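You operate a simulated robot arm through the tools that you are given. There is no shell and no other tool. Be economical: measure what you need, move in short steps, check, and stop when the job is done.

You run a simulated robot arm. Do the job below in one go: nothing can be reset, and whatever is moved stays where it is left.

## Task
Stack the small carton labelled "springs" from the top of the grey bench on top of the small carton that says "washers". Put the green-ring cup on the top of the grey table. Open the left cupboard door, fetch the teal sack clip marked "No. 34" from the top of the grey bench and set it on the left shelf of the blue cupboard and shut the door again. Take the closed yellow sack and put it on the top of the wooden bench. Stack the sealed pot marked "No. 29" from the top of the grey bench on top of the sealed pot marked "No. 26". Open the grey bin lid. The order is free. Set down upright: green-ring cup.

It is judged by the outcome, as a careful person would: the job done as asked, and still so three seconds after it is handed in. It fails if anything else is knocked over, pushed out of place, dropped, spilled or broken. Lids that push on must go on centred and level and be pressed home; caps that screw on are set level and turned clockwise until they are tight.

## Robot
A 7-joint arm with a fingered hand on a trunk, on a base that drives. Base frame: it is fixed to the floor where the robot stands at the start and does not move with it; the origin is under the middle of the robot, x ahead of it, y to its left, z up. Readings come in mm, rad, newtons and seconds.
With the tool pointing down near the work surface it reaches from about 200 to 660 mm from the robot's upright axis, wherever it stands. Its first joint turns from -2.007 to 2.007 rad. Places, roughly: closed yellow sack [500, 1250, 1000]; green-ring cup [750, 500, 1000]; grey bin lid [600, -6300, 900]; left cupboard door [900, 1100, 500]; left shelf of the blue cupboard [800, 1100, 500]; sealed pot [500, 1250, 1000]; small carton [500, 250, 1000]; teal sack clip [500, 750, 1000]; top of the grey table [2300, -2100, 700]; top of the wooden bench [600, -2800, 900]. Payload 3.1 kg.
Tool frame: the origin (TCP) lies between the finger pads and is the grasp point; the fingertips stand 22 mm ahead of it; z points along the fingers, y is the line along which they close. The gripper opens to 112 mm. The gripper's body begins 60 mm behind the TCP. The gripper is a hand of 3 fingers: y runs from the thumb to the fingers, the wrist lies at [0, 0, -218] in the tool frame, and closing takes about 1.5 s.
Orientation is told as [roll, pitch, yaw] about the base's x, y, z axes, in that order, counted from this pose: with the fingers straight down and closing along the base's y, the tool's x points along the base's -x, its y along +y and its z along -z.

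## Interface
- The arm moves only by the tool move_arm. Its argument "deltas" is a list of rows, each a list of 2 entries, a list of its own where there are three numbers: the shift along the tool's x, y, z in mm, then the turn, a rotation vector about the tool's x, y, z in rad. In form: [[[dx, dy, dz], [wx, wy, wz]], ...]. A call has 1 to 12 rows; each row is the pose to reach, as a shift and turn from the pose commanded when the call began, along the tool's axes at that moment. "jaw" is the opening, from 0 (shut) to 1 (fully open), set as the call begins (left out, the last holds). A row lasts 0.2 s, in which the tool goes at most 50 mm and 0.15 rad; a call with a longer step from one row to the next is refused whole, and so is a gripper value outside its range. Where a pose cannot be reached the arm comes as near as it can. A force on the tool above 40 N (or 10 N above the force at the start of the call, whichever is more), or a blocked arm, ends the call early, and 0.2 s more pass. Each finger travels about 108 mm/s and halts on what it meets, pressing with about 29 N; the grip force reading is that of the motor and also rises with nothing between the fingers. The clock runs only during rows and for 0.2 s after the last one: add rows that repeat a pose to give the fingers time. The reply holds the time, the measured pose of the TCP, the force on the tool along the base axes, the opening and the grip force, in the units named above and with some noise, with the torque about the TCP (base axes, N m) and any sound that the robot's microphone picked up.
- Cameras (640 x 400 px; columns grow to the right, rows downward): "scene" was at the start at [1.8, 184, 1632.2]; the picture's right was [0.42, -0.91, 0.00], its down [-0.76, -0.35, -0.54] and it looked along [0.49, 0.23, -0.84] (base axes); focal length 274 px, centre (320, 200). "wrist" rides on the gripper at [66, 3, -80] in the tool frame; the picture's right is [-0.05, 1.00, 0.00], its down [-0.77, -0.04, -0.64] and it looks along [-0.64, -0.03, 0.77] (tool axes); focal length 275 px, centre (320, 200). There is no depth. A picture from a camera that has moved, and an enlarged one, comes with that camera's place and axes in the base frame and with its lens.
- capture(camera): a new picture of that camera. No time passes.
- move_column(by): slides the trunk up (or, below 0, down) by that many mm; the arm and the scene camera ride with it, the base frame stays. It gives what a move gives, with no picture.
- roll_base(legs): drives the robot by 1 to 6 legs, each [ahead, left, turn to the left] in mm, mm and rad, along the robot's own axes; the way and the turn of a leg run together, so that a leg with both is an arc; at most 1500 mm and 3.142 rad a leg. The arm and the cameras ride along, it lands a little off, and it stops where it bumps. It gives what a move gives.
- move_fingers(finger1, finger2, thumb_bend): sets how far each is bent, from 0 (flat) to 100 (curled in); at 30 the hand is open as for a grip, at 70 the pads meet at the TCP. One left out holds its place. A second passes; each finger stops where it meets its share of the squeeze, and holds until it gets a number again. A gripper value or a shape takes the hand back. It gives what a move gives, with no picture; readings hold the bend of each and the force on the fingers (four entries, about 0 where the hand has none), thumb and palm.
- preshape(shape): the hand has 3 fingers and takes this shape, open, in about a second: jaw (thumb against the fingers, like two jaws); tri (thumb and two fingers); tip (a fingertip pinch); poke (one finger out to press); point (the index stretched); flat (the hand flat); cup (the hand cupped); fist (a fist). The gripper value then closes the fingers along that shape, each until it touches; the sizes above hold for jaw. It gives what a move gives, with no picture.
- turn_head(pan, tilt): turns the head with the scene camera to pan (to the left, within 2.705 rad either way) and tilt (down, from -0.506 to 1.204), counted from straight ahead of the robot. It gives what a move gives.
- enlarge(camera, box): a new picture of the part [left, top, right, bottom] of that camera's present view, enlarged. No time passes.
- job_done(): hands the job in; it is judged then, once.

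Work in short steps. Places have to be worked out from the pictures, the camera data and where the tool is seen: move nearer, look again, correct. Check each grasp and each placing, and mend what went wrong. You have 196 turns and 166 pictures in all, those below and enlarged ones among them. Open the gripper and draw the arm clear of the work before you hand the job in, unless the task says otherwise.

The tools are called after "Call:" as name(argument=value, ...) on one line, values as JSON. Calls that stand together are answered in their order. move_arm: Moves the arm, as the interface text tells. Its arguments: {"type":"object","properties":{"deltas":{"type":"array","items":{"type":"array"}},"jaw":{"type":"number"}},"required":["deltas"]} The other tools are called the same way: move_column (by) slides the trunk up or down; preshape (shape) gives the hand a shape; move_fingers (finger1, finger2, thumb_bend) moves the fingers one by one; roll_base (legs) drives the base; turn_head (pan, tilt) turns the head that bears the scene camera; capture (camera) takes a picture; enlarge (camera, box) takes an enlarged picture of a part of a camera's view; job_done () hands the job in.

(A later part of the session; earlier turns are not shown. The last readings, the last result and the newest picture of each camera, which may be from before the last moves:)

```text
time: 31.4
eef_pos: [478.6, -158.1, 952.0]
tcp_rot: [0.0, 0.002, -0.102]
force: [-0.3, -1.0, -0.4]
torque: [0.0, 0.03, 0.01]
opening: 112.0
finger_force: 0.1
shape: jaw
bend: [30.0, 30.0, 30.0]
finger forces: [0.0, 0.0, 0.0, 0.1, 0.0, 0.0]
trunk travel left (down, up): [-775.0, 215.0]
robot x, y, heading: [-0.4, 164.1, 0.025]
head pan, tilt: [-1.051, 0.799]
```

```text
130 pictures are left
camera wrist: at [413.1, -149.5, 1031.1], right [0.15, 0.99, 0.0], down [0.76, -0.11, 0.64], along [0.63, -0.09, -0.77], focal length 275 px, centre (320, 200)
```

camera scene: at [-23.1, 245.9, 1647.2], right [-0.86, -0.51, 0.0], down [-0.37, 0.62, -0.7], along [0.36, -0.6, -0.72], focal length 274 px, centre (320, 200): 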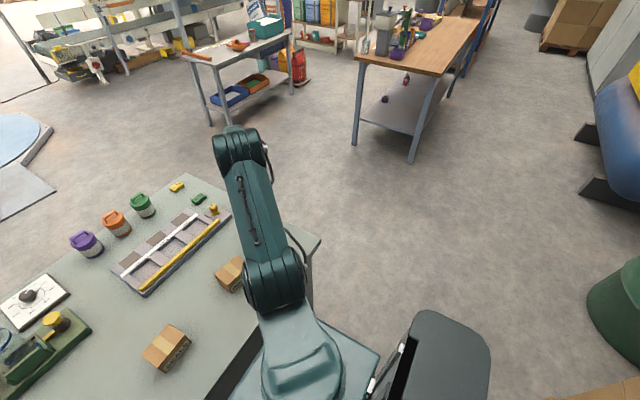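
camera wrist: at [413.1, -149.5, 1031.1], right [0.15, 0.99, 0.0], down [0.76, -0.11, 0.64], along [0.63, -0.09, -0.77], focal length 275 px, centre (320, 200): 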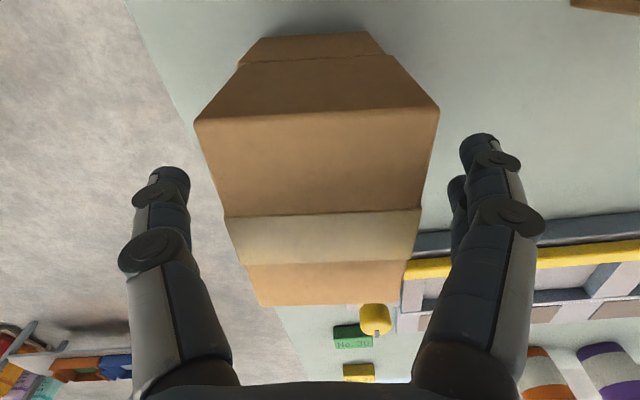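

The stack sits well. I retract up and back, then roll left for the pots.

Call:
move_arm(deltas=[[[0, 0, -48], [0, 0, 0]], [[0, 0, -96], [0, 0, 0]], [[0, 0, -144], [0, 0, 0]], [[0, 0, -190], [0, 0, 0]], [[40, 25, -190], [0, 0, 0]], [[80, 50, -190], [0, 0, 0]], [[115, 80, -190], [0, 0, 0]], [[150, 110, -190], [0, 0, 0]], [[180, 145, -190], [0, 0, 0]], [[200, 185, -190], [0, 0, 0]], [[215, 230, -190], [0, 0, 0]], [[220, 270, -190], [0, 0, 0]]])

Call:
capture(camera="scene")

Call:
roll_base(legs=[[0, 650, -0.02]])

Call:
turn_head(pan=0.3, tilt=0.9)

Call:
capture(camera="scene")

Call:
capture(camera="wrist")

```text
time: 34.0
eef_pos: [290.7, 131.5, 1140.7]
tcp_rot: [0.0, 0.002, -0.101]
force: [0.2, -0.3, 0.0]
torque: [0.0, 0.02, 0.01]
opening: 112.0
finger_force: 0.1
shape: jaw
bend: [30.0, 30.0, 30.0]
finger forces: [0.0, 0.0, 0.0, 0.1, 0.0, 0.1]
trunk travel left (down, up): [-775.0, 215.0]
robot x, y, heading: [1.9, 169.1, 0.021]
head pan, tilt: [-1.051, 0.799]
```

```text
129 pictures are left
camera scene: at [-22.2, 247.5, 1647.1], right [-0.86, -0.51, 0.0], down [-0.37, 0.61, -0.7], along [0.36, -0.6, -0.72], focal length 274 px, centre (320, 200)
```

scene: 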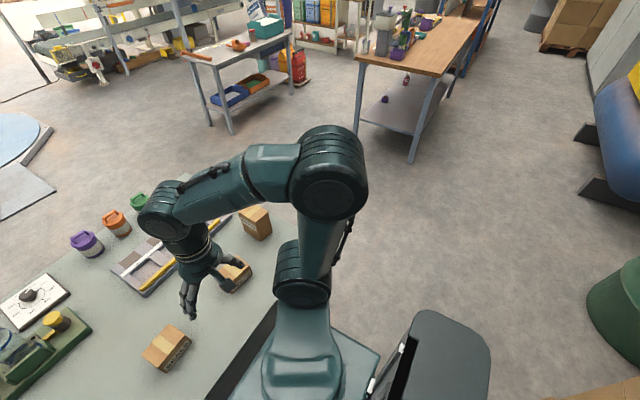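

```text
time: 37.7
eef_pos: [282.7, 784.8, 1142.1]
tcp_rot: [-0.001, -0.001, -0.123]
force: [-0.8, -0.3, 0.3]
torque: [0.02, 0.01, 0.03]
opening: 112.0
finger_force: 0.0
shape: jaw
bend: [30.0, 30.0, 30.0]
finger forces: [0.0, 0.0, 0.0, 0.1, 0.1, 0.0]
trunk travel left (down, up): [-775.0, 215.0]
robot x, y, heading: [-6.8, 820.3, 0.002]
head pan, tilt: [-1.051, 0.799]
```

```text
time: 39.2
eef_pos: [282.2, 783.9, 1142.7]
tcp_rot: [0.0, 0.002, -0.123]
force: [-0.8, 0.4, 0.3]
torque: [0.0, 0.02, -0.02]
opening: 112.1
finger_force: 0.1
shape: jaw
bend: [30.0, 30.0, 30.0]
finger forces: [0.1, 0.0, 0.0, 0.1, 0.1, 0.0]
trunk travel left (down, up): [-775.0, 215.0]
robot x, y, heading: [-6.4, 817.5, -0.002]
head pan, tilt: [0.3, 0.901]
```

```text
128 pictures are left
camera scene: at [4.6, 998.4, 1639.2], right [0.29, -0.96, 0.0], down [-0.75, -0.23, -0.62], along [0.59, 0.18, -0.78], focal length 274 px, centre (320, 200)
```

scene: 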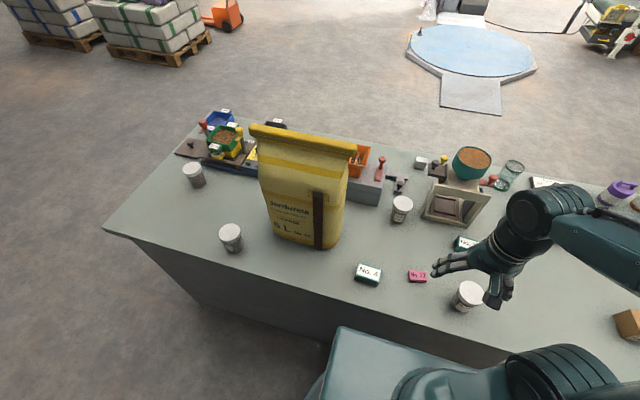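

```text
127 pictures are left
camera wrist: at [216.8, 795.1, 1221.2], right [0.17, 0.99, 0.0], down [0.76, -0.13, 0.64], along [0.63, -0.11, -0.77], focal length 275 px, centre (320, 200)
```

wrist: 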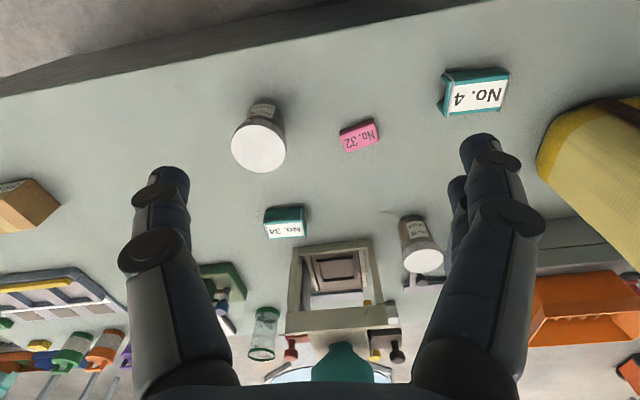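

Now I read the four pot labels.

Call:
enlarge(camera="wrist", box=[220, 85, 300, 180])

Call:
enlarge(camera="wrist", box=[380, 200, 460, 280])

Call:
enlarge(camera="scene", box=[175, 150, 255, 260])

Call:
enlarge(camera="scene", box=[380, 180, 500, 320])

```text
4.21 times, centred on (260, 132) of wrist
camera zoom: at [216.8, 795.1, 1221.2], right [0.17, 0.99, 0.0], down [0.76, -0.13, 0.64], along [0.63, -0.11, -0.77], focal length 1159 px, centre (573, 484)
```

zoom: 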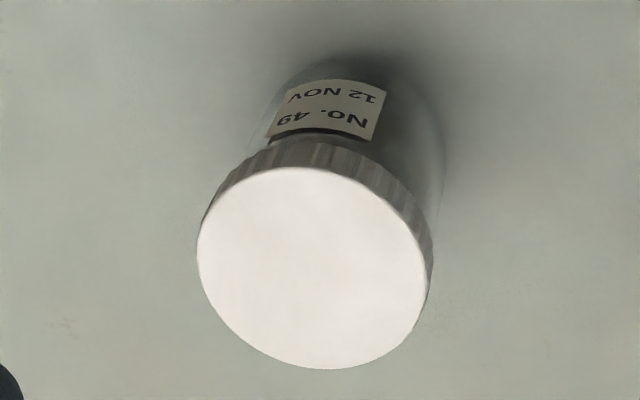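

```text
5.00 times, centred on (420, 240) of wrist
camera zoom: at [216.8, 795.1, 1221.2], right [0.17, 0.99, 0.0], down [0.76, -0.13, 0.64], along [0.63, -0.11, -0.77], focal length 1376 px, centre (-180, 0)
```

zoom: 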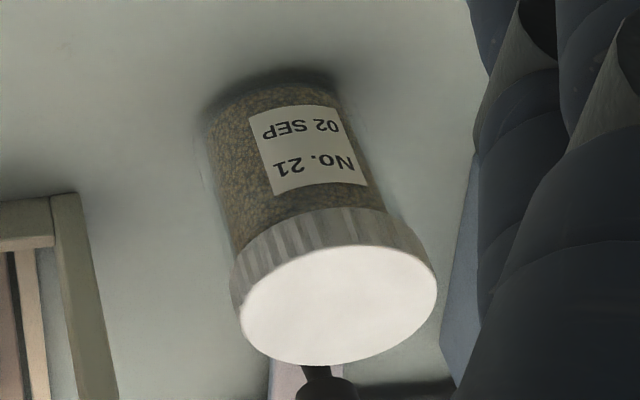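

```text
3.64 times, centred on (215, 205) of scene
camera zoom: at [4.6, 998.4, 1639.2], right [0.29, -0.96, 0.0], down [-0.75, -0.23, -0.62], along [0.59, 0.18, -0.78], focal length 997 px, centre (702, 182)
```

zoom: 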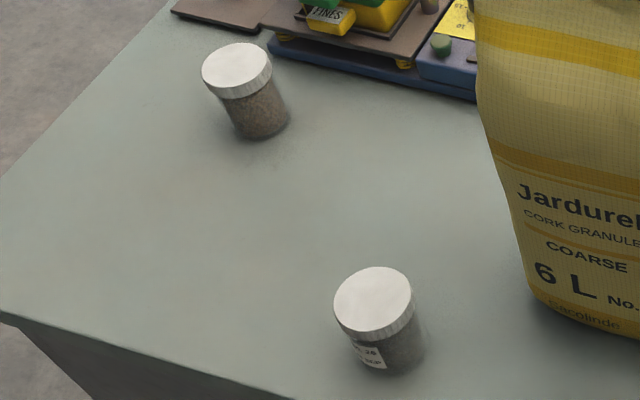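

```text
2.86 times, centred on (440, 250) of scene
camera zoom: at [4.6, 998.4, 1639.2], right [0.29, -0.96, 0.0], down [-0.75, -0.23, -0.62], along [0.59, 0.18, -0.78], focal length 784 px, centre (-23, 57)
```

zoom: 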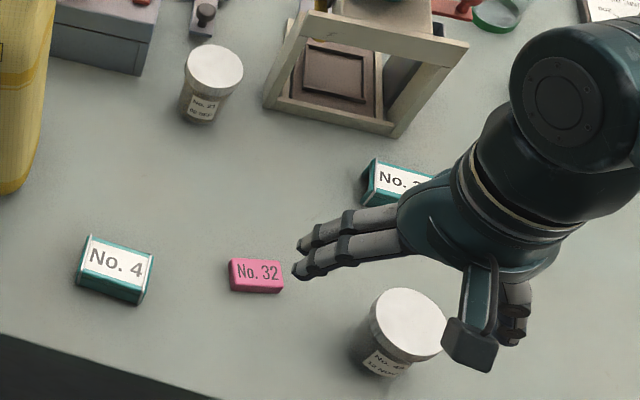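

Call:
enlarge(camera="scene", box=[215, 220, 250, 256])

Call:
enlarge(camera="scene", box=[175, 155, 215, 192])

```text
11.11 times, centred on (232, 238) of scene
camera zoom: at [4.6, 998.4, 1639.2], right [0.29, -0.96, 0.0], down [-0.75, -0.23, -0.62], along [0.59, 0.18, -0.78], focal length 3047 px, centre (1292, -222)
```

zoom: 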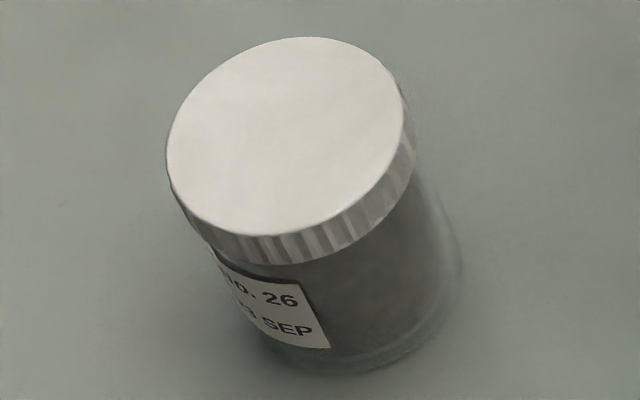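

```text
10.81 times, centred on (195, 174) of scene
camera zoom: at [4.6, 998.4, 1639.2], right [0.29, -0.96, 0.0], down [-0.75, -0.23, -0.62], along [0.59, 0.18, -0.78], focal length 2964 px, centre (1671, 486)
```

zoom: 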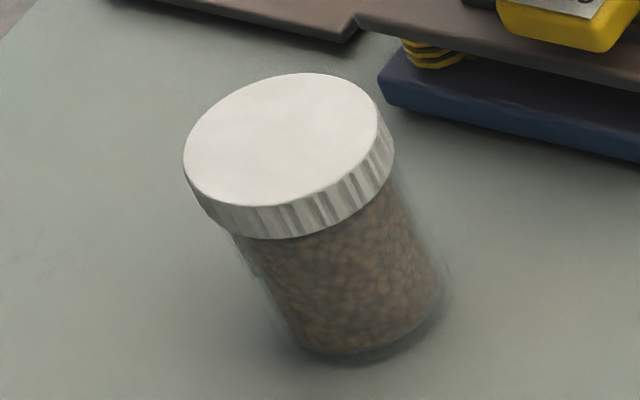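

The front-left pot is No. 26 (≈(335,1380)); No. 29 must be the back-left one (≈(537,1645)), to be confirmed. I pull the tool back and roll left 720 mm.

Call:
move_arm(deltas=[[[40, 0, 0], [0, 0, 0]], [[75, 9, 0], [0, 0, -0.12]], [[75, 9, 0], [0, 0, -0.12]]])

Call:
roll_base(legs=[[0, 720, 0]])

Call:
turn_head(pan=0.2, tilt=0.95)

Call:
capture(camera="scene")

Call:
capture(camera="wrist")

```text
time: 40.0
eef_pos: [211.4, 805.5, 1141.1]
tcp_rot: [0.0, 0.0, -0.003]
force: [0.7, 0.6, -0.1]
torque: [0.01, 0.01, 0.02]
opening: 112.0
finger_force: 0.0
shape: jaw
bend: [30.0, 30.0, 30.0]
finger forces: [0.0, 0.1, 0.1, 0.0, 0.0, 0.0]
trunk travel left (down, up): [-775.0, 215.0]
robot x, y, heading: [-7.3, 817.7, -0.005]
head pan, tilt: [0.3, 0.901]
```

```text
time: 44.0
eef_pos: [209.4, 1542.7, 1139.6]
tcp_rot: [0.001, 0.0, 0.006]
force: [0.0, 0.0, 0.4]
torque: [0.02, -0.02, 0.02]
opening: 112.0
finger_force: 0.0
shape: jaw
bend: [30.0, 30.0, 30.0]
finger forces: [0.1, 0.1, 0.0, 0.0, 0.0, 0.1]
trunk travel left (down, up): [-775.0, 215.0]
robot x, y, heading: [-8.5, 1555.0, 0.008]
head pan, tilt: [0.3, 0.901]
```

```text
time: 44.7
eef_pos: [209.8, 1543.5, 1140.0]
tcp_rot: [-0.001, -0.001, 0.006]
force: [0.8, -0.5, -0.2]
torque: [-0.03, -0.03, 0.0]
opening: 112.1
finger_force: 0.1
shape: jaw
bend: [30.0, 30.0, 30.0]
finger forces: [0.1, 0.1, 0.0, 0.0, 0.0, 0.1]
trunk travel left (down, up): [-775.0, 215.0]
robot x, y, heading: [-10.1, 1561.2, 0.009]
head pan, tilt: [0.201, 0.949]
```

```text
120 pictures are left
camera scene: at [-0.5, 1727.7, 1635.5], right [0.21, -0.98, 0.0], down [-0.8, -0.17, -0.58], along [0.57, 0.12, -0.81], focal length 274 px, centre (320, 200)
```

scene: 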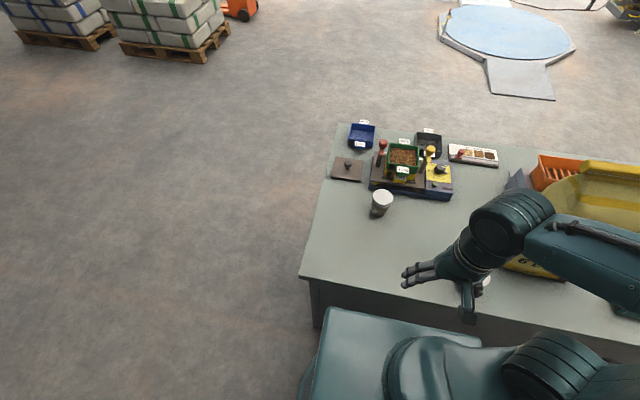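

```text
119 pictures are left
camera wrist: at [143.2, 1546.0, 1219.7], right [0.04, 1.0, 0.0], down [0.77, -0.03, 0.64], along [0.64, -0.02, -0.77], focal length 275 px, centre (320, 200)
```

wrist: 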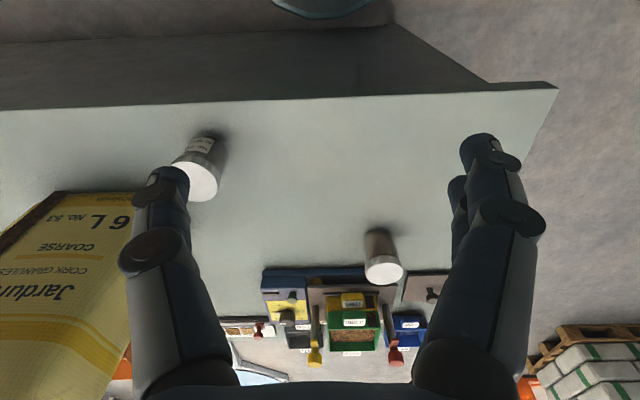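

Pot 29 is at ≈(545,1640). I move above it with the fingers closing along y.

Call:
move_arm(deltas=[[[-40, 12, 10], [0, 0, 0]], [[-80, 24, 20], [0, 0, 0]], [[-120, 36, 30], [0, 0, 0]], [[-160, 48, 40], [0, 0, 0]], [[-200, 60, 50], [0, 0, 0]], [[-240, 72, 60], [0, 0, 0]], [[-280, 84, 70], [0, 0, 0]], [[-320, 97, 80], [0, 0, 0]], [[-320, 97, 80], [0, 0, 0]]])

Call:
capture(camera="wrist")

Call:
capture(camera="scene")

```text
time: 46.7
eef_pos: [529.2, 1639.9, 1062.1]
tcp_rot: [0.0, 0.001, 0.007]
force: [-0.5, 0.1, -0.5]
torque: [0.02, 0.0, 0.06]
opening: 112.3
finger_force: 0.0
shape: jaw
bend: [30.0, 30.0, 30.0]
finger forces: [0.0, 0.0, 0.0, 0.1, 0.0, 0.0]
trunk travel left (down, up): [-775.0, 215.0]
robot x, y, heading: [-6.9, 1560.9, 0.007]
head pan, tilt: [0.201, 0.949]
```

```text
118 pictures are left
camera wrist: at [462.4, 1643.0, 1139.9], right [0.04, 1.0, 0.0], down [0.77, -0.03, 0.64], along [0.64, -0.02, -0.77], focal length 275 px, centre (320, 200)
```

wrist: 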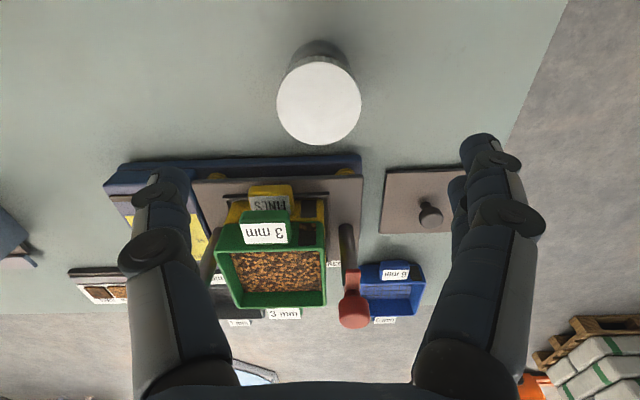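

```text
117 pictures are left
camera scene: at [-1.9, 1726.8, 1635.6], right [0.21, -0.98, 0.0], down [-0.79, -0.17, -0.58], along [0.57, 0.12, -0.81], focal length 274 px, centre (320, 200)
```

scene: 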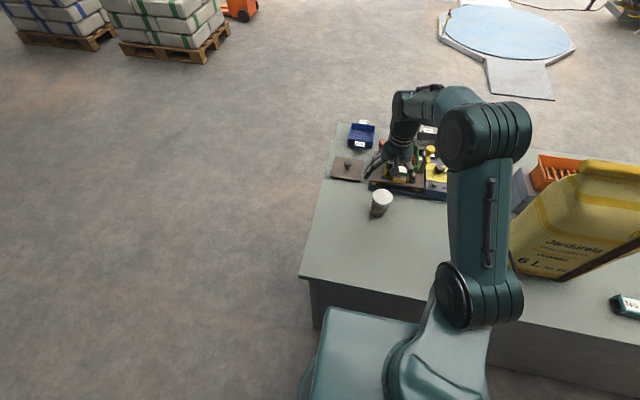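

Pot 29 is at (540,1640), lid top ≈ z 932. I centre and lower to TCP z≈915, watch for contact, and close on lid/neck.

Call:
move_arm(deltas=[[[-11, 0, 40], [0, 0, 0]], [[-11, 0, 80], [0, 0, 0]], [[-11, 0, 120], [0, 0, 0]], [[-11, 0, 145], [0, 0, 0]], [[-11, 0, 145], [0, 0, 0]]])

Call:
capture(camera="wrist")

```text
time: 47.9
eef_pos: [538.5, 1640.8, 913.8]
tcp_rot: [-0.001, 0.0, 0.007]
force: [0.1, -0.3, 0.5]
torque: [-0.01, 0.03, -0.02]
opening: 112.0
finger_force: 0.0
shape: jaw
bend: [30.0, 30.0, 30.0]
finger forces: [0.0, 0.1, 0.0, 0.0, 0.0, 0.0]
trunk travel left (down, up): [-775.0, 215.0]
robot x, y, heading: [-9.4, 1558.5, 0.005]
head pan, tilt: [0.201, 0.949]
```

```text
116 pictures are left
camera wrist: at [472.1, 1642.9, 993.7], right [0.04, 1.0, 0.0], down [0.77, -0.03, 0.64], along [0.64, -0.02, -0.77], focal length 275 px, centre (320, 200)
```

wrist: 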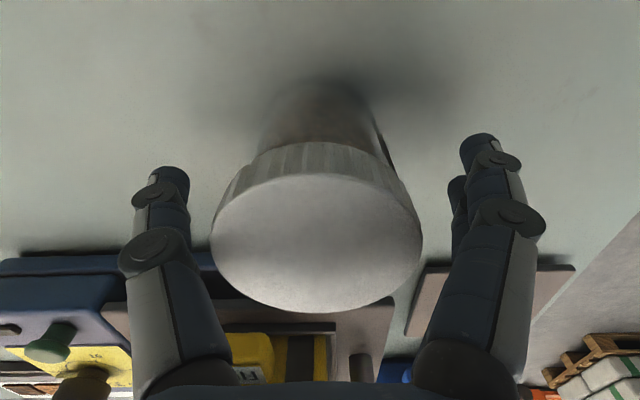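

Well centred; I close the hand.

Call:
move_arm(deltas=[[[2, 0, 0], [0, 0, 0]], [[2, 0, 0], [0, 0, 0]], [[2, 0, 0], [0, 0, 0]], [[2, 0, 0], [0, 0, 0]], [[2, 0, 0], [0, 0, 0]], [[2, 0, 0], [0, 0, 0]], [[2, 0, 0], [0, 0, 0]], [[2, 0, 0], [0, 0, 0]]], jaw=0)

Call:
move_arm(deltas=[[[0, 0, -40], [0, 0, 0]], [[0, 0, -80], [0, 0, 0]], [[0, 0, -120], [0, 0, 0]], [[0, 0, -150], [0, 0, 0]]])

Call:
capture(camera="wrist")

Call:
capture(camera="scene")

```text
time: 49.7
eef_pos: [537.2, 1640.7, 913.5]
tcp_rot: [-0.001, -0.001, 0.008]
force: [0.1, 0.5, -0.7]
torque: [0.0, -0.01, -0.01]
opening: 52.4
finger_force: 29.2
shape: jaw
bend: [73.0, 73.0, 70.0]
finger forces: [13.2, 13.3, 0.0, 0.0, 25.7, 0.0]
trunk travel left (down, up): [-775.0, 215.0]
robot x, y, heading: [-8.6, 1560.4, 0.005]
head pan, tilt: [0.201, 0.949]
```

```text
time: 50.7
eef_pos: [538.6, 1643.0, 1065.2]
tcp_rot: [0.001, -0.001, 0.008]
force: [-0.3, 0.5, -1.1]
torque: [0.01, -0.02, 0.03]
opening: 52.7
finger_force: 29.3
shape: jaw
bend: [73.0, 73.0, 70.0]
finger forces: [13.2, 13.4, 0.0, 0.0, 25.7, 0.0]
trunk travel left (down, up): [-775.0, 215.0]
robot x, y, heading: [-9.5, 1552.4, 0.01]
head pan, tilt: [0.201, 0.949]
```

```text
115 pictures are left
camera wrist: at [472.4, 1645.7, 1144.6], right [0.04, 1.0, 0.0], down [0.77, -0.03, 0.64], along [0.64, -0.03, -0.77], focal length 275 px, centre (320, 200)
```

wrist: 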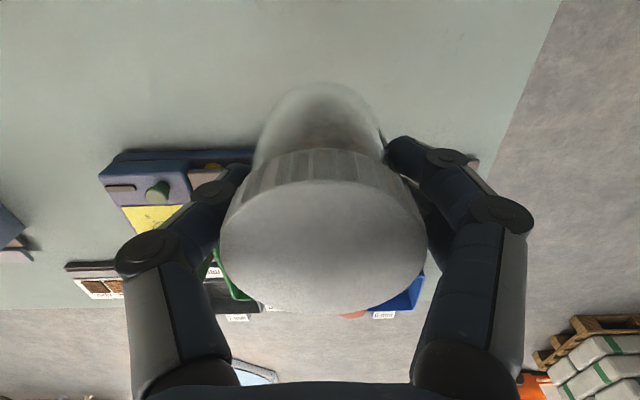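

```text
114 pictures are left
camera scene: at [-0.7, 1728.0, 1635.5], right [0.21, -0.98, 0.0], down [-0.8, -0.17, -0.58], along [0.57, 0.12, -0.81], focal length 274 px, centre (320, 200)
```

scene: 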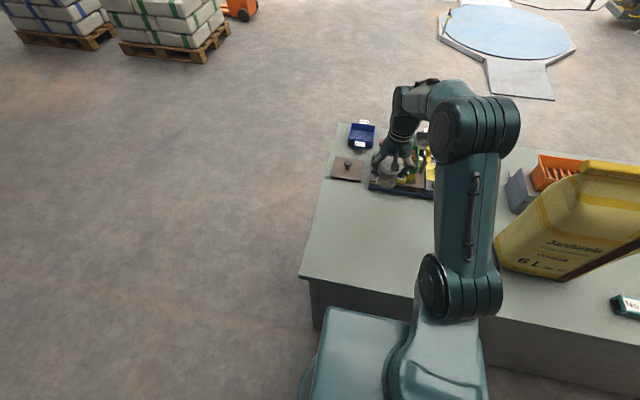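

Held securely. I carry it toward pot 26, turning the tool to yaw −90° so the camera is on the side away from the sack.

Call:
move_arm(deltas=[[[18, -15, 0], [0, 0, 0.143]], [[36, -29, 0], [0, 0, 0.287]], [[54, -44, 0], [0, 0, 0.43]], [[72, -58, 0], [0, 0, 0.573]], [[90, -73, 0], [0, 0, 0.716]], [[108, -87, 0], [0, 0, 0.86]], [[126, -102, 0], [0, 0, 1.003]], [[144, -116, 0], [0, 0, 1.146]], [[162, -131, 0], [0, 0, 1.29]], [[180, -145, 0], [0, 0, 1.433]], [[198, -160, 0], [0, 0, 1.578]], [[198, -160, 0], [0, 0, 1.578]]])

Call:
capture(camera="wrist")

Call:
capture(camera="scene")

```text
time: 53.3
eef_pos: [342.8, 1483.7, 1063.4]
tcp_rot: [-0.002, -0.001, -1.571]
force: [0.2, -0.7, -0.7]
torque: [-0.01, 0.01, -0.02]
opening: 52.0
finger_force: 29.3
shape: jaw
bend: [73.0, 73.0, 70.0]
finger forces: [13.2, 13.5, 0.1, 0.0, 25.8, 0.0]
trunk travel left (down, up): [-775.0, 215.0]
robot x, y, heading: [-9.4, 1558.1, 0.007]
head pan, tilt: [0.201, 0.949]
```

```text
113 pictures are left
camera wrist: at [346.6, 1548.8, 1143.7], right [1.0, -0.05, 0.0], down [-0.04, -0.77, 0.64], along [-0.03, -0.64, -0.77], focal length 275 px, centre (320, 200)
```

wrist: 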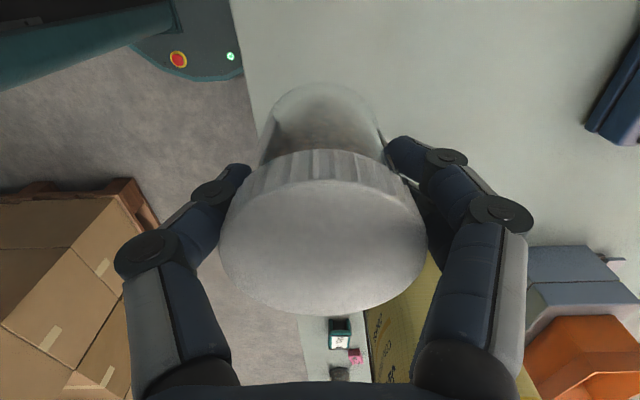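

```text
112 pictures are left
camera scene: at [1.1, 1730.5, 1635.2], right [0.21, -0.98, 0.0], down [-0.8, -0.17, -0.58], along [0.57, 0.12, -0.81], focal length 274 px, centre (320, 200)
```

scene: 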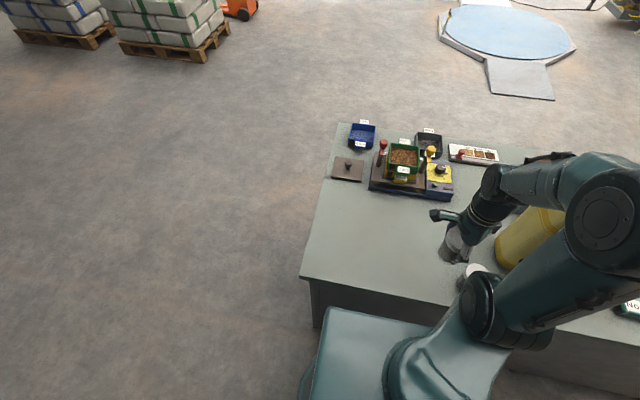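

Call:
enlarge(camera="scene", box=[420, 200, 520, 300])

Call:
move_arm(deltas=[[[0, -50, 0], [0, 0, 0]], [[0, -90, 0], [0, 0, 0]], [[0, -90, 0], [0, 0, 0]]])

Call:
capture(camera="wrist")

```text
4.00 times, centred on (470, 250) of scene
camera zoom: at [1.1, 1730.5, 1635.2], right [0.21, -0.98, 0.0], down [-0.8, -0.17, -0.58], along [0.57, 0.12, -0.81], focal length 1097 px, centre (-280, 0)
```

zoom: 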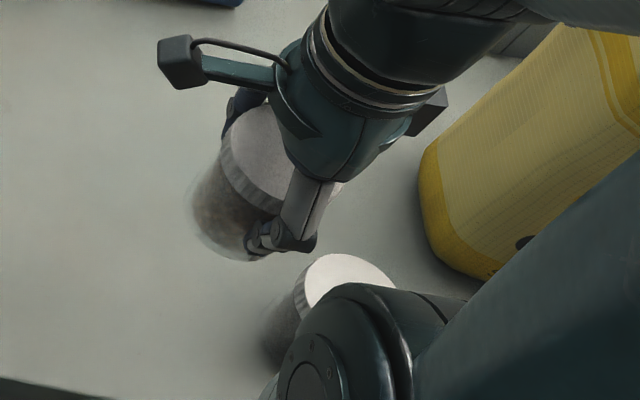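

```text
time: 54.1
eef_pos: [252.1, 1479.7, 1065.7]
tcp_rot: [-0.002, 0.001, -1.57]
force: [-0.4, -0.4, -1.0]
torque: [0.01, 0.0, -0.01]
opening: 52.1
finger_force: 29.0
shape: jaw
bend: [73.0, 73.0, 70.0]
finger forces: [13.2, 13.6, 0.1, 0.0, 25.8, 0.1]
trunk travel left (down, up): [-775.0, 215.0]
robot x, y, heading: [-7.3, 1555.0, 0.006]
head pan, tilt: [0.201, 0.949]
```

```text
110 pictures are left
camera wrist: at [255.7, 1546.0, 1144.8], right [1.0, -0.05, 0.0], down [-0.04, -0.77, 0.64], along [-0.03, -0.63, -0.77], focal length 275 px, centre (320, 200)
```

wrist: 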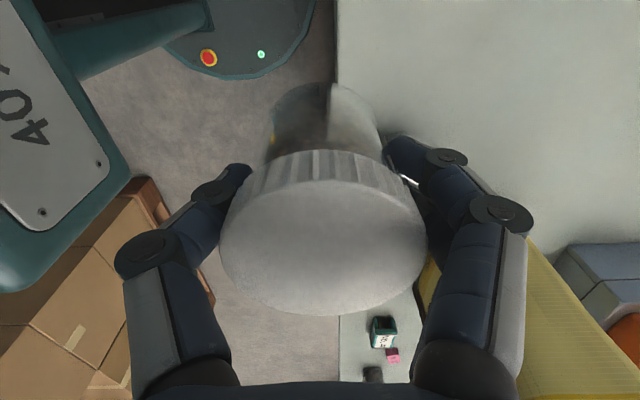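

Pot 26 is hidden behind the fingers. The sack is far enough (its side at y≈1266, x>420), so I go back to yaw 0 and look at 26 from beside.

Call:
move_arm(deltas=[[[5, 6, 0], [0, 0, -0.143]], [[10, 12, 0], [0, 0, -0.287]], [[15, 18, 0], [0, 0, -0.43]], [[20, 24, 0], [0, 0, -0.573]], [[25, 30, 0], [0, 0, -0.716]], [[30, 36, 0], [0, 0, -0.86]], [[35, 42, 0], [0, 0, -1.003]], [[40, 48, 0], [0, 0, -1.146]], [[45, 54, 0], [0, 0, -1.29]], [[50, 60, 0], [0, 0, -1.433]], [[50, 68, 0], [0, 0, -1.57]], [[50, 68, 0], [0, 0, -1.57]]])

Call:
capture(camera="wrist")

```text
time: 56.7
eef_pos: [319.8, 1532.0, 1064.9]
tcp_rot: [0.002, 0.001, -0.001]
force: [0.1, 0.2, -1.2]
torque: [-0.05, -0.01, -0.04]
opening: 52.1
finger_force: 28.9
shape: jaw
bend: [73.0, 73.0, 70.0]
finger forces: [13.2, 13.5, 0.1, 0.1, 25.7, 0.0]
trunk travel left (down, up): [-775.0, 215.0]
robot x, y, heading: [-11.7, 1562.0, 0.011]
head pan, tilt: [0.201, 0.949]
```

```text
109 pictures are left
camera wrist: at [253.5, 1534.4, 1144.3], right [0.05, 1.0, 0.0], down [0.77, -0.04, 0.64], along [0.64, -0.03, -0.77], focal length 275 px, centre (320, 200)
```

wrist: 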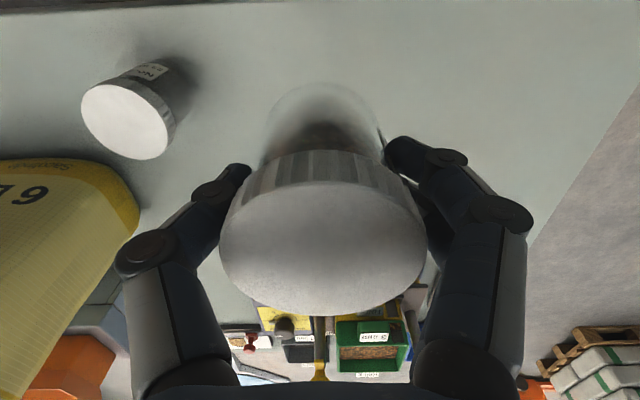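

Pot 26 now measures ≈(338,1377), lid top ≈936. I bring the held pot above it with a gap of about 20–25 mm and check.

Call:
move_arm(deltas=[[[-5, -40, 0], [0, 0, 0]], [[-10, -80, 0], [0, 0, 0]], [[-15, -120, 0], [0, 0, 0]], [[-18, -155, 0], [0, 0, 0]], [[-18, -155, 25], [0, 0, 0]], [[-18, -155, 42], [0, 0, 0]], [[-18, -155, 42], [0, 0, 0]]])

Call:
capture(camera="wrist")

Call:
turn_head(pan=-0.3, tilt=1.0)

Call:
capture(camera="scene")

```text
time: 58.3
eef_pos: [335.3, 1377.3, 1021.7]
tcp_rot: [-0.001, 0.0, 0.0]
force: [0.8, 0.2, -1.2]
torque: [0.03, 0.02, 0.02]
opening: 52.1
finger_force: 28.9
shape: jaw
bend: [73.0, 73.0, 70.0]
finger forces: [13.2, 13.3, 0.1, 0.1, 25.7, 0.0]
trunk travel left (down, up): [-775.0, 215.0]
robot x, y, heading: [-7.6, 1558.3, 0.009]
head pan, tilt: [0.201, 0.949]
```

```text
108 pictures are left
camera wrist: at [268.8, 1381.2, 1101.3], right [0.05, 1.0, 0.0], down [0.77, -0.04, 0.64], along [0.64, -0.03, -0.77], focal length 275 px, centre (320, 200)
```

wrist: 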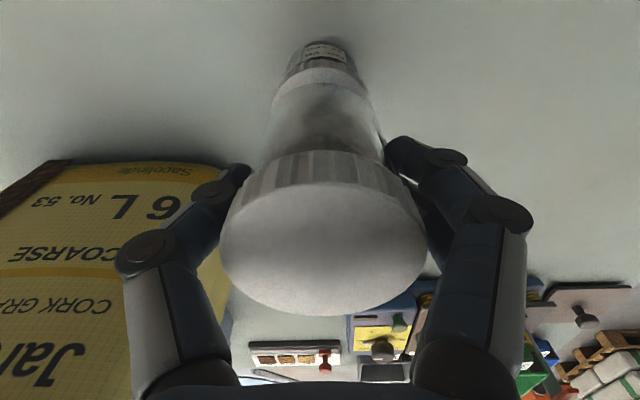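

```text
time: 59.2
eef_pos: [335.0, 1378.1, 1022.5]
tcp_rot: [-0.002, -0.002, 0.0]
force: [0.3, -0.1, -0.4]
torque: [-0.02, -0.02, 0.03]
opening: 51.9
finger_force: 28.6
shape: jaw
bend: [73.0, 73.0, 70.0]
finger forces: [13.2, 13.4, 0.0, 0.0, 25.7, 0.0]
trunk travel left (down, up): [-775.0, 215.0]
robot x, y, heading: [-6.8, 1557.9, 0.011]
head pan, tilt: [-0.3, 1.0]
```

```text
107 pictures are left
camera scene: at [-4.8, 1692.5, 1631.9], right [-0.29, -0.96, 0.0], down [-0.81, 0.24, -0.54], along [0.52, -0.15, -0.84], focal length 274 px, centre (320, 200)
```

scene: 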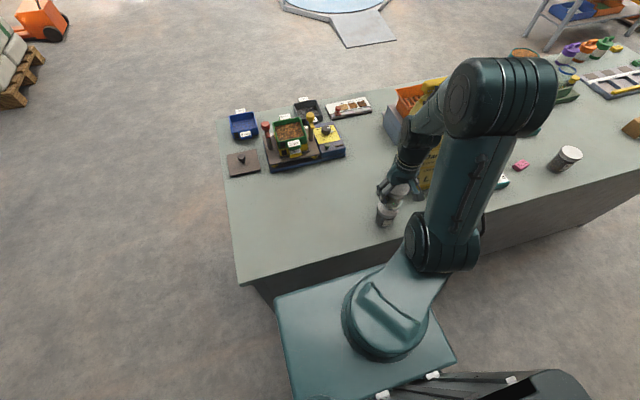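

Call:
enlarge(camera="wrist", box=[240, 25, 400, 185])

Call:
enlarge(camera="scene", box=[360, 160, 430, 240])

```text
2.50 times, centred on (320, 105) of wrist
camera zoom: at [269.0, 1381.2, 1101.4], right [0.05, 1.0, 0.0], down [0.77, -0.04, 0.64], along [0.64, -0.03, -0.77], focal length 688 px, centre (320, 438)
```

zoom: 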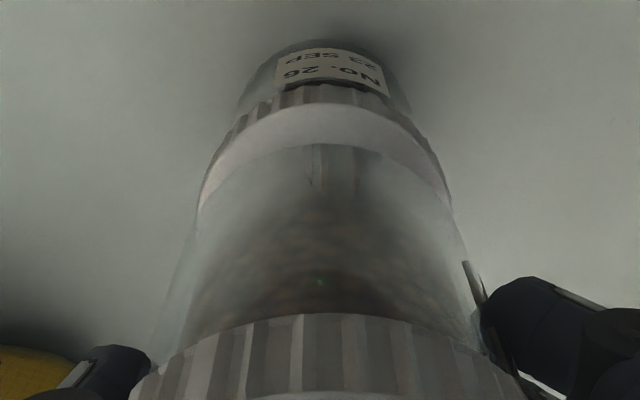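

```text
5.00 times, centred on (395, 200) of scene
camera zoom: at [-4.8, 1692.5, 1631.9], right [-0.29, -0.96, 0.0], down [-0.81, 0.24, -0.54], along [0.52, -0.15, -0.84], focal length 1371 px, centre (-55, 200)
```

zoom: 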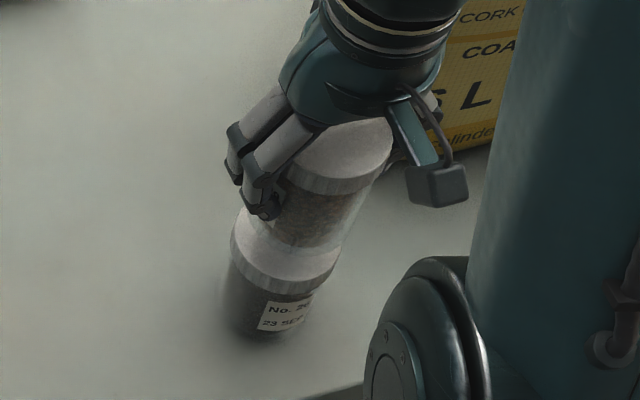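

The pots align within about 2 mm. I shift 2 mm forward and lower slowly until contact.

Call:
move_arm(deltas=[[[-2, 0, 10], [0, 0, 0]], [[-2, 0, 17], [0, 0, 0]], [[-2, 0, 20], [0, 0, 0]], [[-2, 0, 22], [0, 0, 0]], [[-2, 0, 24], [0, 0, 0]], [[-2, 0, 26], [0, 0, 0]], [[-2, 0, 28], [0, 0, 0]], [[-2, 0, 30], [0, 0, 0]]])

Call:
enlarge(camera="wrist", box=[240, 25, 400, 185])

Call:
enlarge(camera="scene", box=[360, 160, 430, 240])

```text
time: 61.0
eef_pos: [338.5, 1375.6, 995.4]
tcp_rot: [-0.002, -0.005, 0.0]
force: [2.8, -0.3, 25.4]
torque: [0.05, -0.06, 0.0]
opening: 51.7
finger_force: 29.1
shape: jaw
bend: [74.0, 73.0, 70.0]
finger forces: [15.3, 15.9, 0.0, 0.0, 30.0, 0.0]
trunk travel left (down, up): [-775.0, 215.0]
robot x, y, heading: [-8.0, 1561.3, 0.008]
head pan, tilt: [-0.3, 1.0]
```

```text
2.50 times, centred on (320, 105) of wrist
camera zoom: at [272.0, 1379.2, 1074.4], right [0.05, 1.0, 0.0], down [0.77, -0.04, 0.64], along [0.64, -0.03, -0.77], focal length 688 px, centre (320, 438)
```

zoom: 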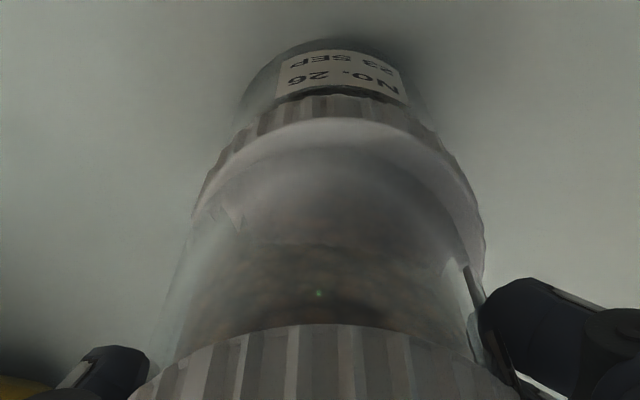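

```text
5.00 times, centred on (395, 200) of scene
camera zoom: at [-6.8, 1693.9, 1632.3], right [-0.29, -0.96, 0.0], down [-0.81, 0.24, -0.54], along [0.52, -0.16, -0.84], focal length 1371 px, centre (-55, 200)
```

zoom: 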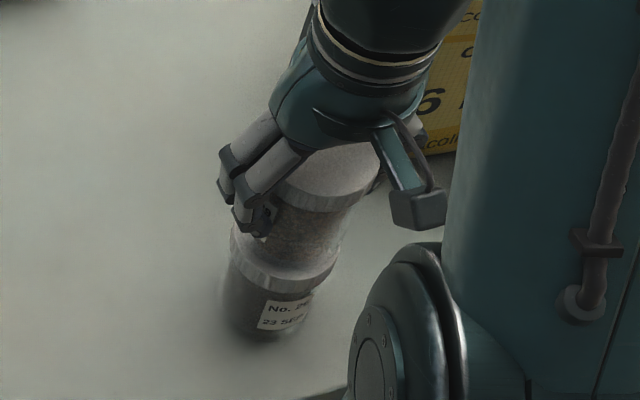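

Contact, but the upper pot is ~3 mm off to −y. I lift slightly, correct and set it down again gently.

Call:
move_arm(deltas=[[[0, 0, -5], [0, 0, 0]], [[0, 3, -7], [0, 0, 0]], [[0, 3, -7], [0, 0, 0]]])

Call:
enlarge(camera="wrist", box=[240, 25, 400, 185])

```text
time: 61.8
eef_pos: [338.5, 1379.8, 1001.2]
tcp_rot: [0.0, 0.002, 0.002]
force: [-0.2, 0.2, -0.5]
torque: [0.03, -0.01, 0.01]
opening: 52.0
finger_force: 28.8
shape: jaw
bend: [73.0, 73.0, 70.0]
finger forces: [15.0, 15.3, 0.0, 0.0, 29.2, 0.0]
trunk travel left (down, up): [-775.0, 215.0]
robot x, y, heading: [-6.3, 1557.5, 0.008]
head pan, tilt: [-0.3, 1.0]
```

```text
2.50 times, centred on (320, 105) of wrist
camera zoom: at [272.9, 1382.6, 1079.9], right [0.05, 1.0, 0.0], down [0.77, -0.04, 0.64], along [0.63, -0.03, -0.77], focal length 688 px, centre (320, 438)
```

zoom: 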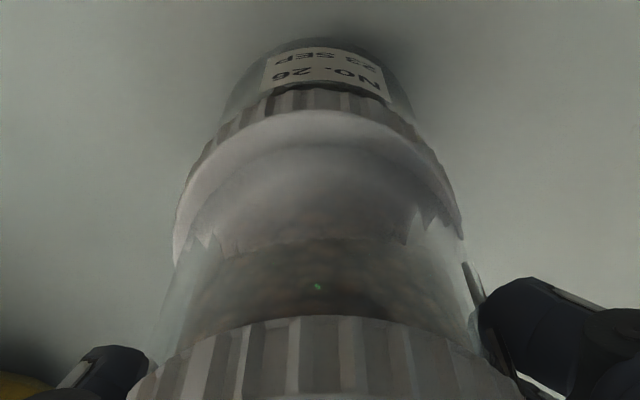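

Centred now. I lower the last few mm, then release and go up.

Call:
move_arm(deltas=[[[0, 0, 2], [0, 0, 0]], [[0, 0, 3.5], [0, 0, 0]], [[0, 0, 5], [0, 0, 0]], [[0, 0, 6], [0, 0, 0]]])

Call:
move_arm(deltas=[[[0, 0, 0], [0, 0, 0]], [[0, 0, 0], [0, 0, 0]], [[0, 0, 0], [0, 0, 0]], [[0, 0, 0], [0, 0, 0]]], jaw=1)

Call:
capture(camera="wrist")

```text
time: 62.8
eef_pos: [338.0, 1379.2, 995.3]
tcp_rot: [-0.002, -0.003, 0.0]
force: [3.0, -1.9, 25.8]
torque: [0.0, -0.04, -0.03]
opening: 52.0
finger_force: 29.1
shape: jaw
bend: [74.0, 73.0, 70.0]
finger forces: [14.9, 15.5, 0.1, 0.0, 30.2, 0.1]
trunk travel left (down, up): [-775.0, 215.0]
robot x, y, heading: [-9.0, 1556.0, 0.004]
head pan, tilt: [-0.3, 1.0]
```

```text
time: 63.8
eef_pos: [339.1, 1378.5, 993.7]
tcp_rot: [0.0, 0.0, 0.001]
force: [-0.6, -0.3, 0.1]
torque: [-0.01, 0.0, -0.01]
opening: 112.1
finger_force: 0.0
shape: jaw
bend: [30.0, 30.0, 30.0]
finger forces: [0.0, 0.0, 0.0, 0.1, 0.1, 0.0]
trunk travel left (down, up): [-775.0, 215.0]
robot x, y, heading: [-4.8, 1555.5, 0.011]
head pan, tilt: [-0.3, 1.0]
```

```text
101 pictures are left
camera wrist: at [272.7, 1382.3, 1073.2], right [0.05, 1.0, 0.0], down [0.77, -0.04, 0.64], along [0.63, -0.03, -0.77], focal length 275 px, centre (320, 200)
```

wrist: 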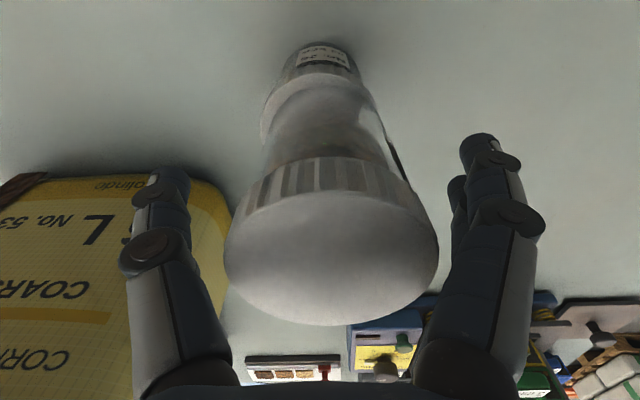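

The stack stands. I go straight up, pull back, and then look at the stack and the sack.

Call:
move_arm(deltas=[[[0, 0, -48], [0, 0, 0]], [[0, 0, -96], [0, 0, 0]], [[0, 0, -144], [0, 0, 0]], [[0, 0, -165], [0, 0, 0]], [[20, 40, -165], [0, 0, 0]], [[50, 75, -165], [0, 0, 0]], [[80, 110, -165], [0, 0, 0]], [[110, 145, -165], [0, 0, 0]], [[130, 165, -165], [0, 0, 0]]])

Call:
turn_head(pan=-0.3, tilt=0.8)

Call:
capture(camera="scene")

```text
time: 65.8
eef_pos: [207.7, 1543.8, 1159.5]
tcp_rot: [0.0, 0.001, -0.001]
force: [0.0, 0.1, 0.4]
torque: [0.01, 0.0, -0.01]
opening: 112.0
finger_force: 0.0
shape: jaw
bend: [30.0, 30.0, 30.0]
finger forces: [0.0, 0.1, 0.1, 0.0, 0.0, 0.0]
trunk travel left (down, up): [-775.0, 215.0]
robot x, y, heading: [-12.5, 1558.2, 0.014]
head pan, tilt: [-0.3, 1.0]
```

```text
time: 66.5
eef_pos: [209.9, 1542.8, 1158.6]
tcp_rot: [0.001, 0.0, -0.001]
force: [0.5, -0.6, 0.5]
torque: [-0.03, 0.02, -0.01]
opening: 111.9
finger_force: 0.1
shape: jaw
bend: [30.0, 30.0, 30.0]
finger forces: [0.1, 0.0, 0.0, 0.0, 0.1, 0.1]
trunk travel left (down, up): [-775.0, 215.0]
robot x, y, heading: [-8.3, 1558.7, 0.012]
head pan, tilt: [-0.3, 0.799]
```

```text
100 pictures are left
camera scene: at [5.5, 1689.2, 1647.0], right [-0.29, -0.96, 0.0], down [-0.69, 0.21, -0.7], along [0.67, -0.2, -0.72], focal length 274 px, centre (320, 200)
```

scene: 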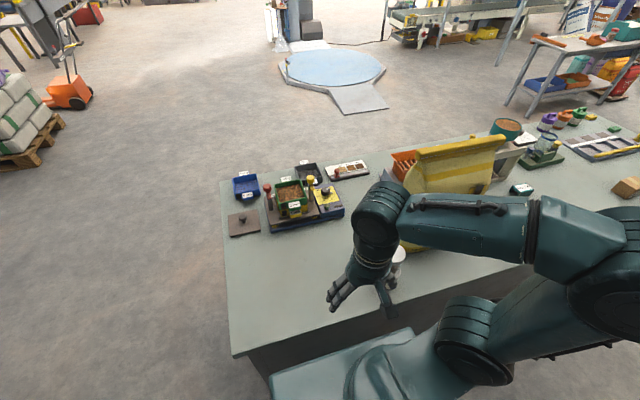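

Triangulating, the sack's top fold runs from ≈(478,1314) to (455,1052) at z≈1240. I raise the trunk fully, shift the base to be in front of the sack, and look.

Call:
move_column(by=210)

Call:
roll_base(legs=[[0, -400, 0]])

Call:
capture(camera="wrist")

Call:
turn_head(pan=0.3, tilt=0.8)

Call:
capture(camera="scene")

```text
time: 68.8
eef_pos: [209.3, 1542.8, 1370.1]
tcp_rot: [0.001, 0.001, 0.002]
force: [0.6, 0.1, 0.7]
torque: [0.0, -0.02, 0.01]
opening: 112.2
finger_force: 0.0
shape: jaw
bend: [30.0, 30.0, 30.0]
finger forces: [0.1, 0.1, 0.1, 0.0, 0.1, 0.0]
trunk travel left (down, up): [-985.0, 5.0]
robot x, y, heading: [-7.6, 1558.3, 0.007]
head pan, tilt: [-0.3, 0.799]
```

```text
time: 71.3
eef_pos: [212.9, 1138.6, 1368.6]
tcp_rot: [0.0, 0.0, 0.001]
force: [-0.5, -0.4, 0.4]
torque: [-0.02, -0.01, -0.04]
opening: 112.0
finger_force: 0.0
shape: jaw
bend: [30.0, 30.0, 30.0]
finger forces: [0.0, 0.0, 0.0, 0.0, 0.0, 0.1]
trunk travel left (down, up): [-985.0, 5.0]
robot x, y, heading: [-7.5, 1150.0, 0.008]
head pan, tilt: [-0.3, 0.799]
```

```text
99 pictures are left
camera wrist: at [146.9, 1141.4, 1449.1], right [0.05, 1.0, 0.0], down [0.77, -0.04, 0.64], along [0.64, -0.03, -0.77], focal length 275 px, centre (320, 200)
```

wrist: 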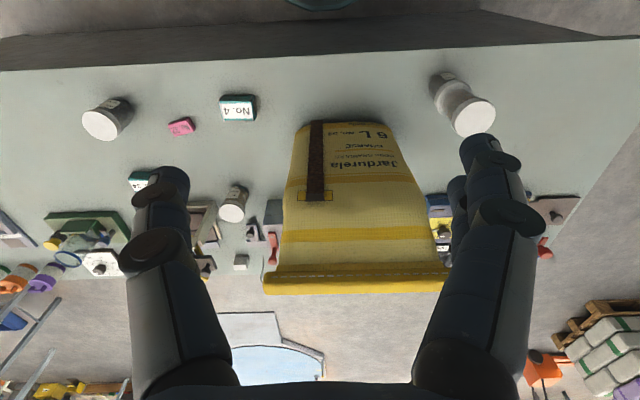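

```text
time: 72.3
eef_pos: [212.7, 1137.5, 1369.3]
tcp_rot: [0.0, 0.0, 0.0]
force: [0.0, -0.3, 0.8]
torque: [0.01, -0.02, -0.01]
opening: 112.2
finger_force: 0.0
shape: jaw
bend: [30.0, 30.0, 30.0]
finger forces: [0.0, 0.1, 0.1, 0.0, 0.0, 0.0]
trunk travel left (down, up): [-985.0, 5.0]
robot x, y, heading: [-4.9, 1151.9, 0.011]
head pan, tilt: [0.3, 0.799]
```

```text
98 pictures are left
camera scene: at [8.7, 1331.5, 1857.0], right [0.3, -0.95, 0.0], down [-0.68, -0.22, -0.7], along [0.66, 0.21, -0.72], focal length 274 px, centre (320, 200)
```

scene: 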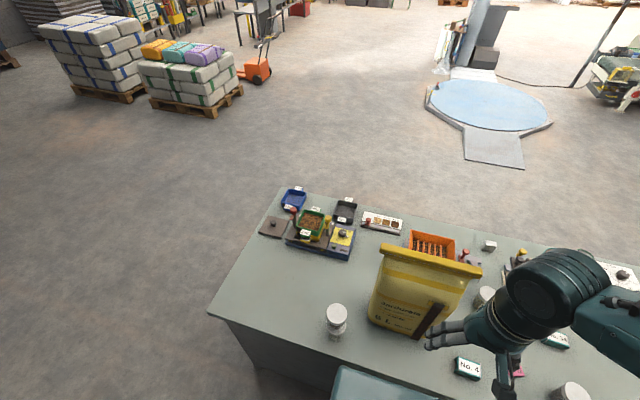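

The pot stack stands fine. The sack fold's middle is ≈(478,1176,1240). I move above it with yaw +90° (closing along x) and look.

Call:
move_arm(deltas=[[[-24, 3, 3], [0, 0, -0.143]], [[-48, 6, 6], [0, 0, -0.286]], [[-72, 9, 9], [0, 0, -0.429]], [[-96, 13, 12], [0, 0, -0.571]], [[-120, 16, 15], [0, 0, -0.714]], [[-143, 20, 18], [0, 0, -0.857]], [[-167, 23, 21], [0, 0, -1.0]], [[-191, 27, 24], [0, 0, -1.143]], [[-215, 30, 27], [0, 0, -1.286]], [[-240, 33, 30], [0, 0, -1.43]], [[-263, 37, 33], [0, 0, -1.57]], [[-263, 37, 33], [0, 0, -1.57]]])

Call:
capture(camera="wrist")

Call:
capture(camera="scene")

```text
time: 74.9
eef_pos: [477.9, 1172.7, 1337.0]
tcp_rot: [-0.001, 0.0, 1.572]
force: [0.1, -0.4, 0.9]
torque: [0.01, 0.01, 0.0]
opening: 111.9
finger_force: 0.0
shape: jaw
bend: [30.0, 30.0, 30.0]
finger forces: [0.1, 0.1, 0.1, 0.1, 0.0, 0.0]
trunk travel left (down, up): [-985.0, 5.0]
robot x, y, heading: [-5.8, 1153.8, 0.012]
head pan, tilt: [0.3, 0.799]
```

```text
97 pictures are left
camera wrist: at [474.1, 1106.3, 1415.9], right [-1.0, 0.04, 0.0], down [0.03, 0.77, 0.64], along [0.03, 0.64, -0.77], focal length 275 px, centre (320, 200)
```

wrist: 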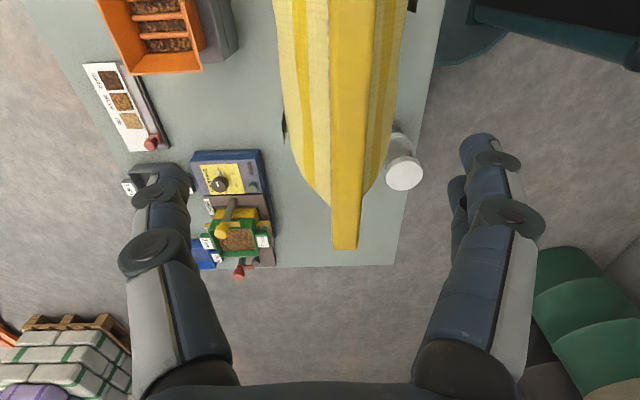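

```text
96 pictures are left
camera scene: at [8.0, 1330.9, 1857.1], right [0.3, -0.95, 0.0], down [-0.68, -0.22, -0.7], along [0.66, 0.21, -0.72], focal length 274 px, centre (320, 200)
```

scene: 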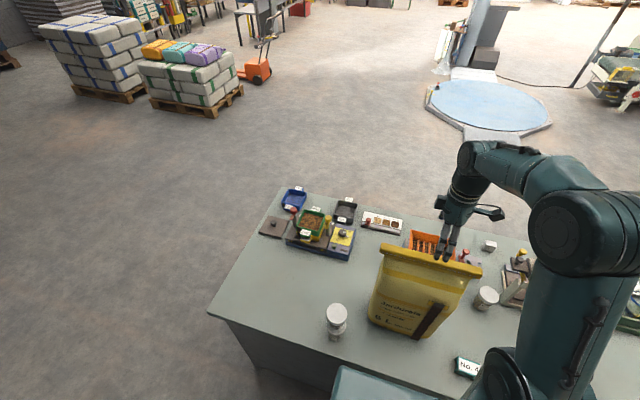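

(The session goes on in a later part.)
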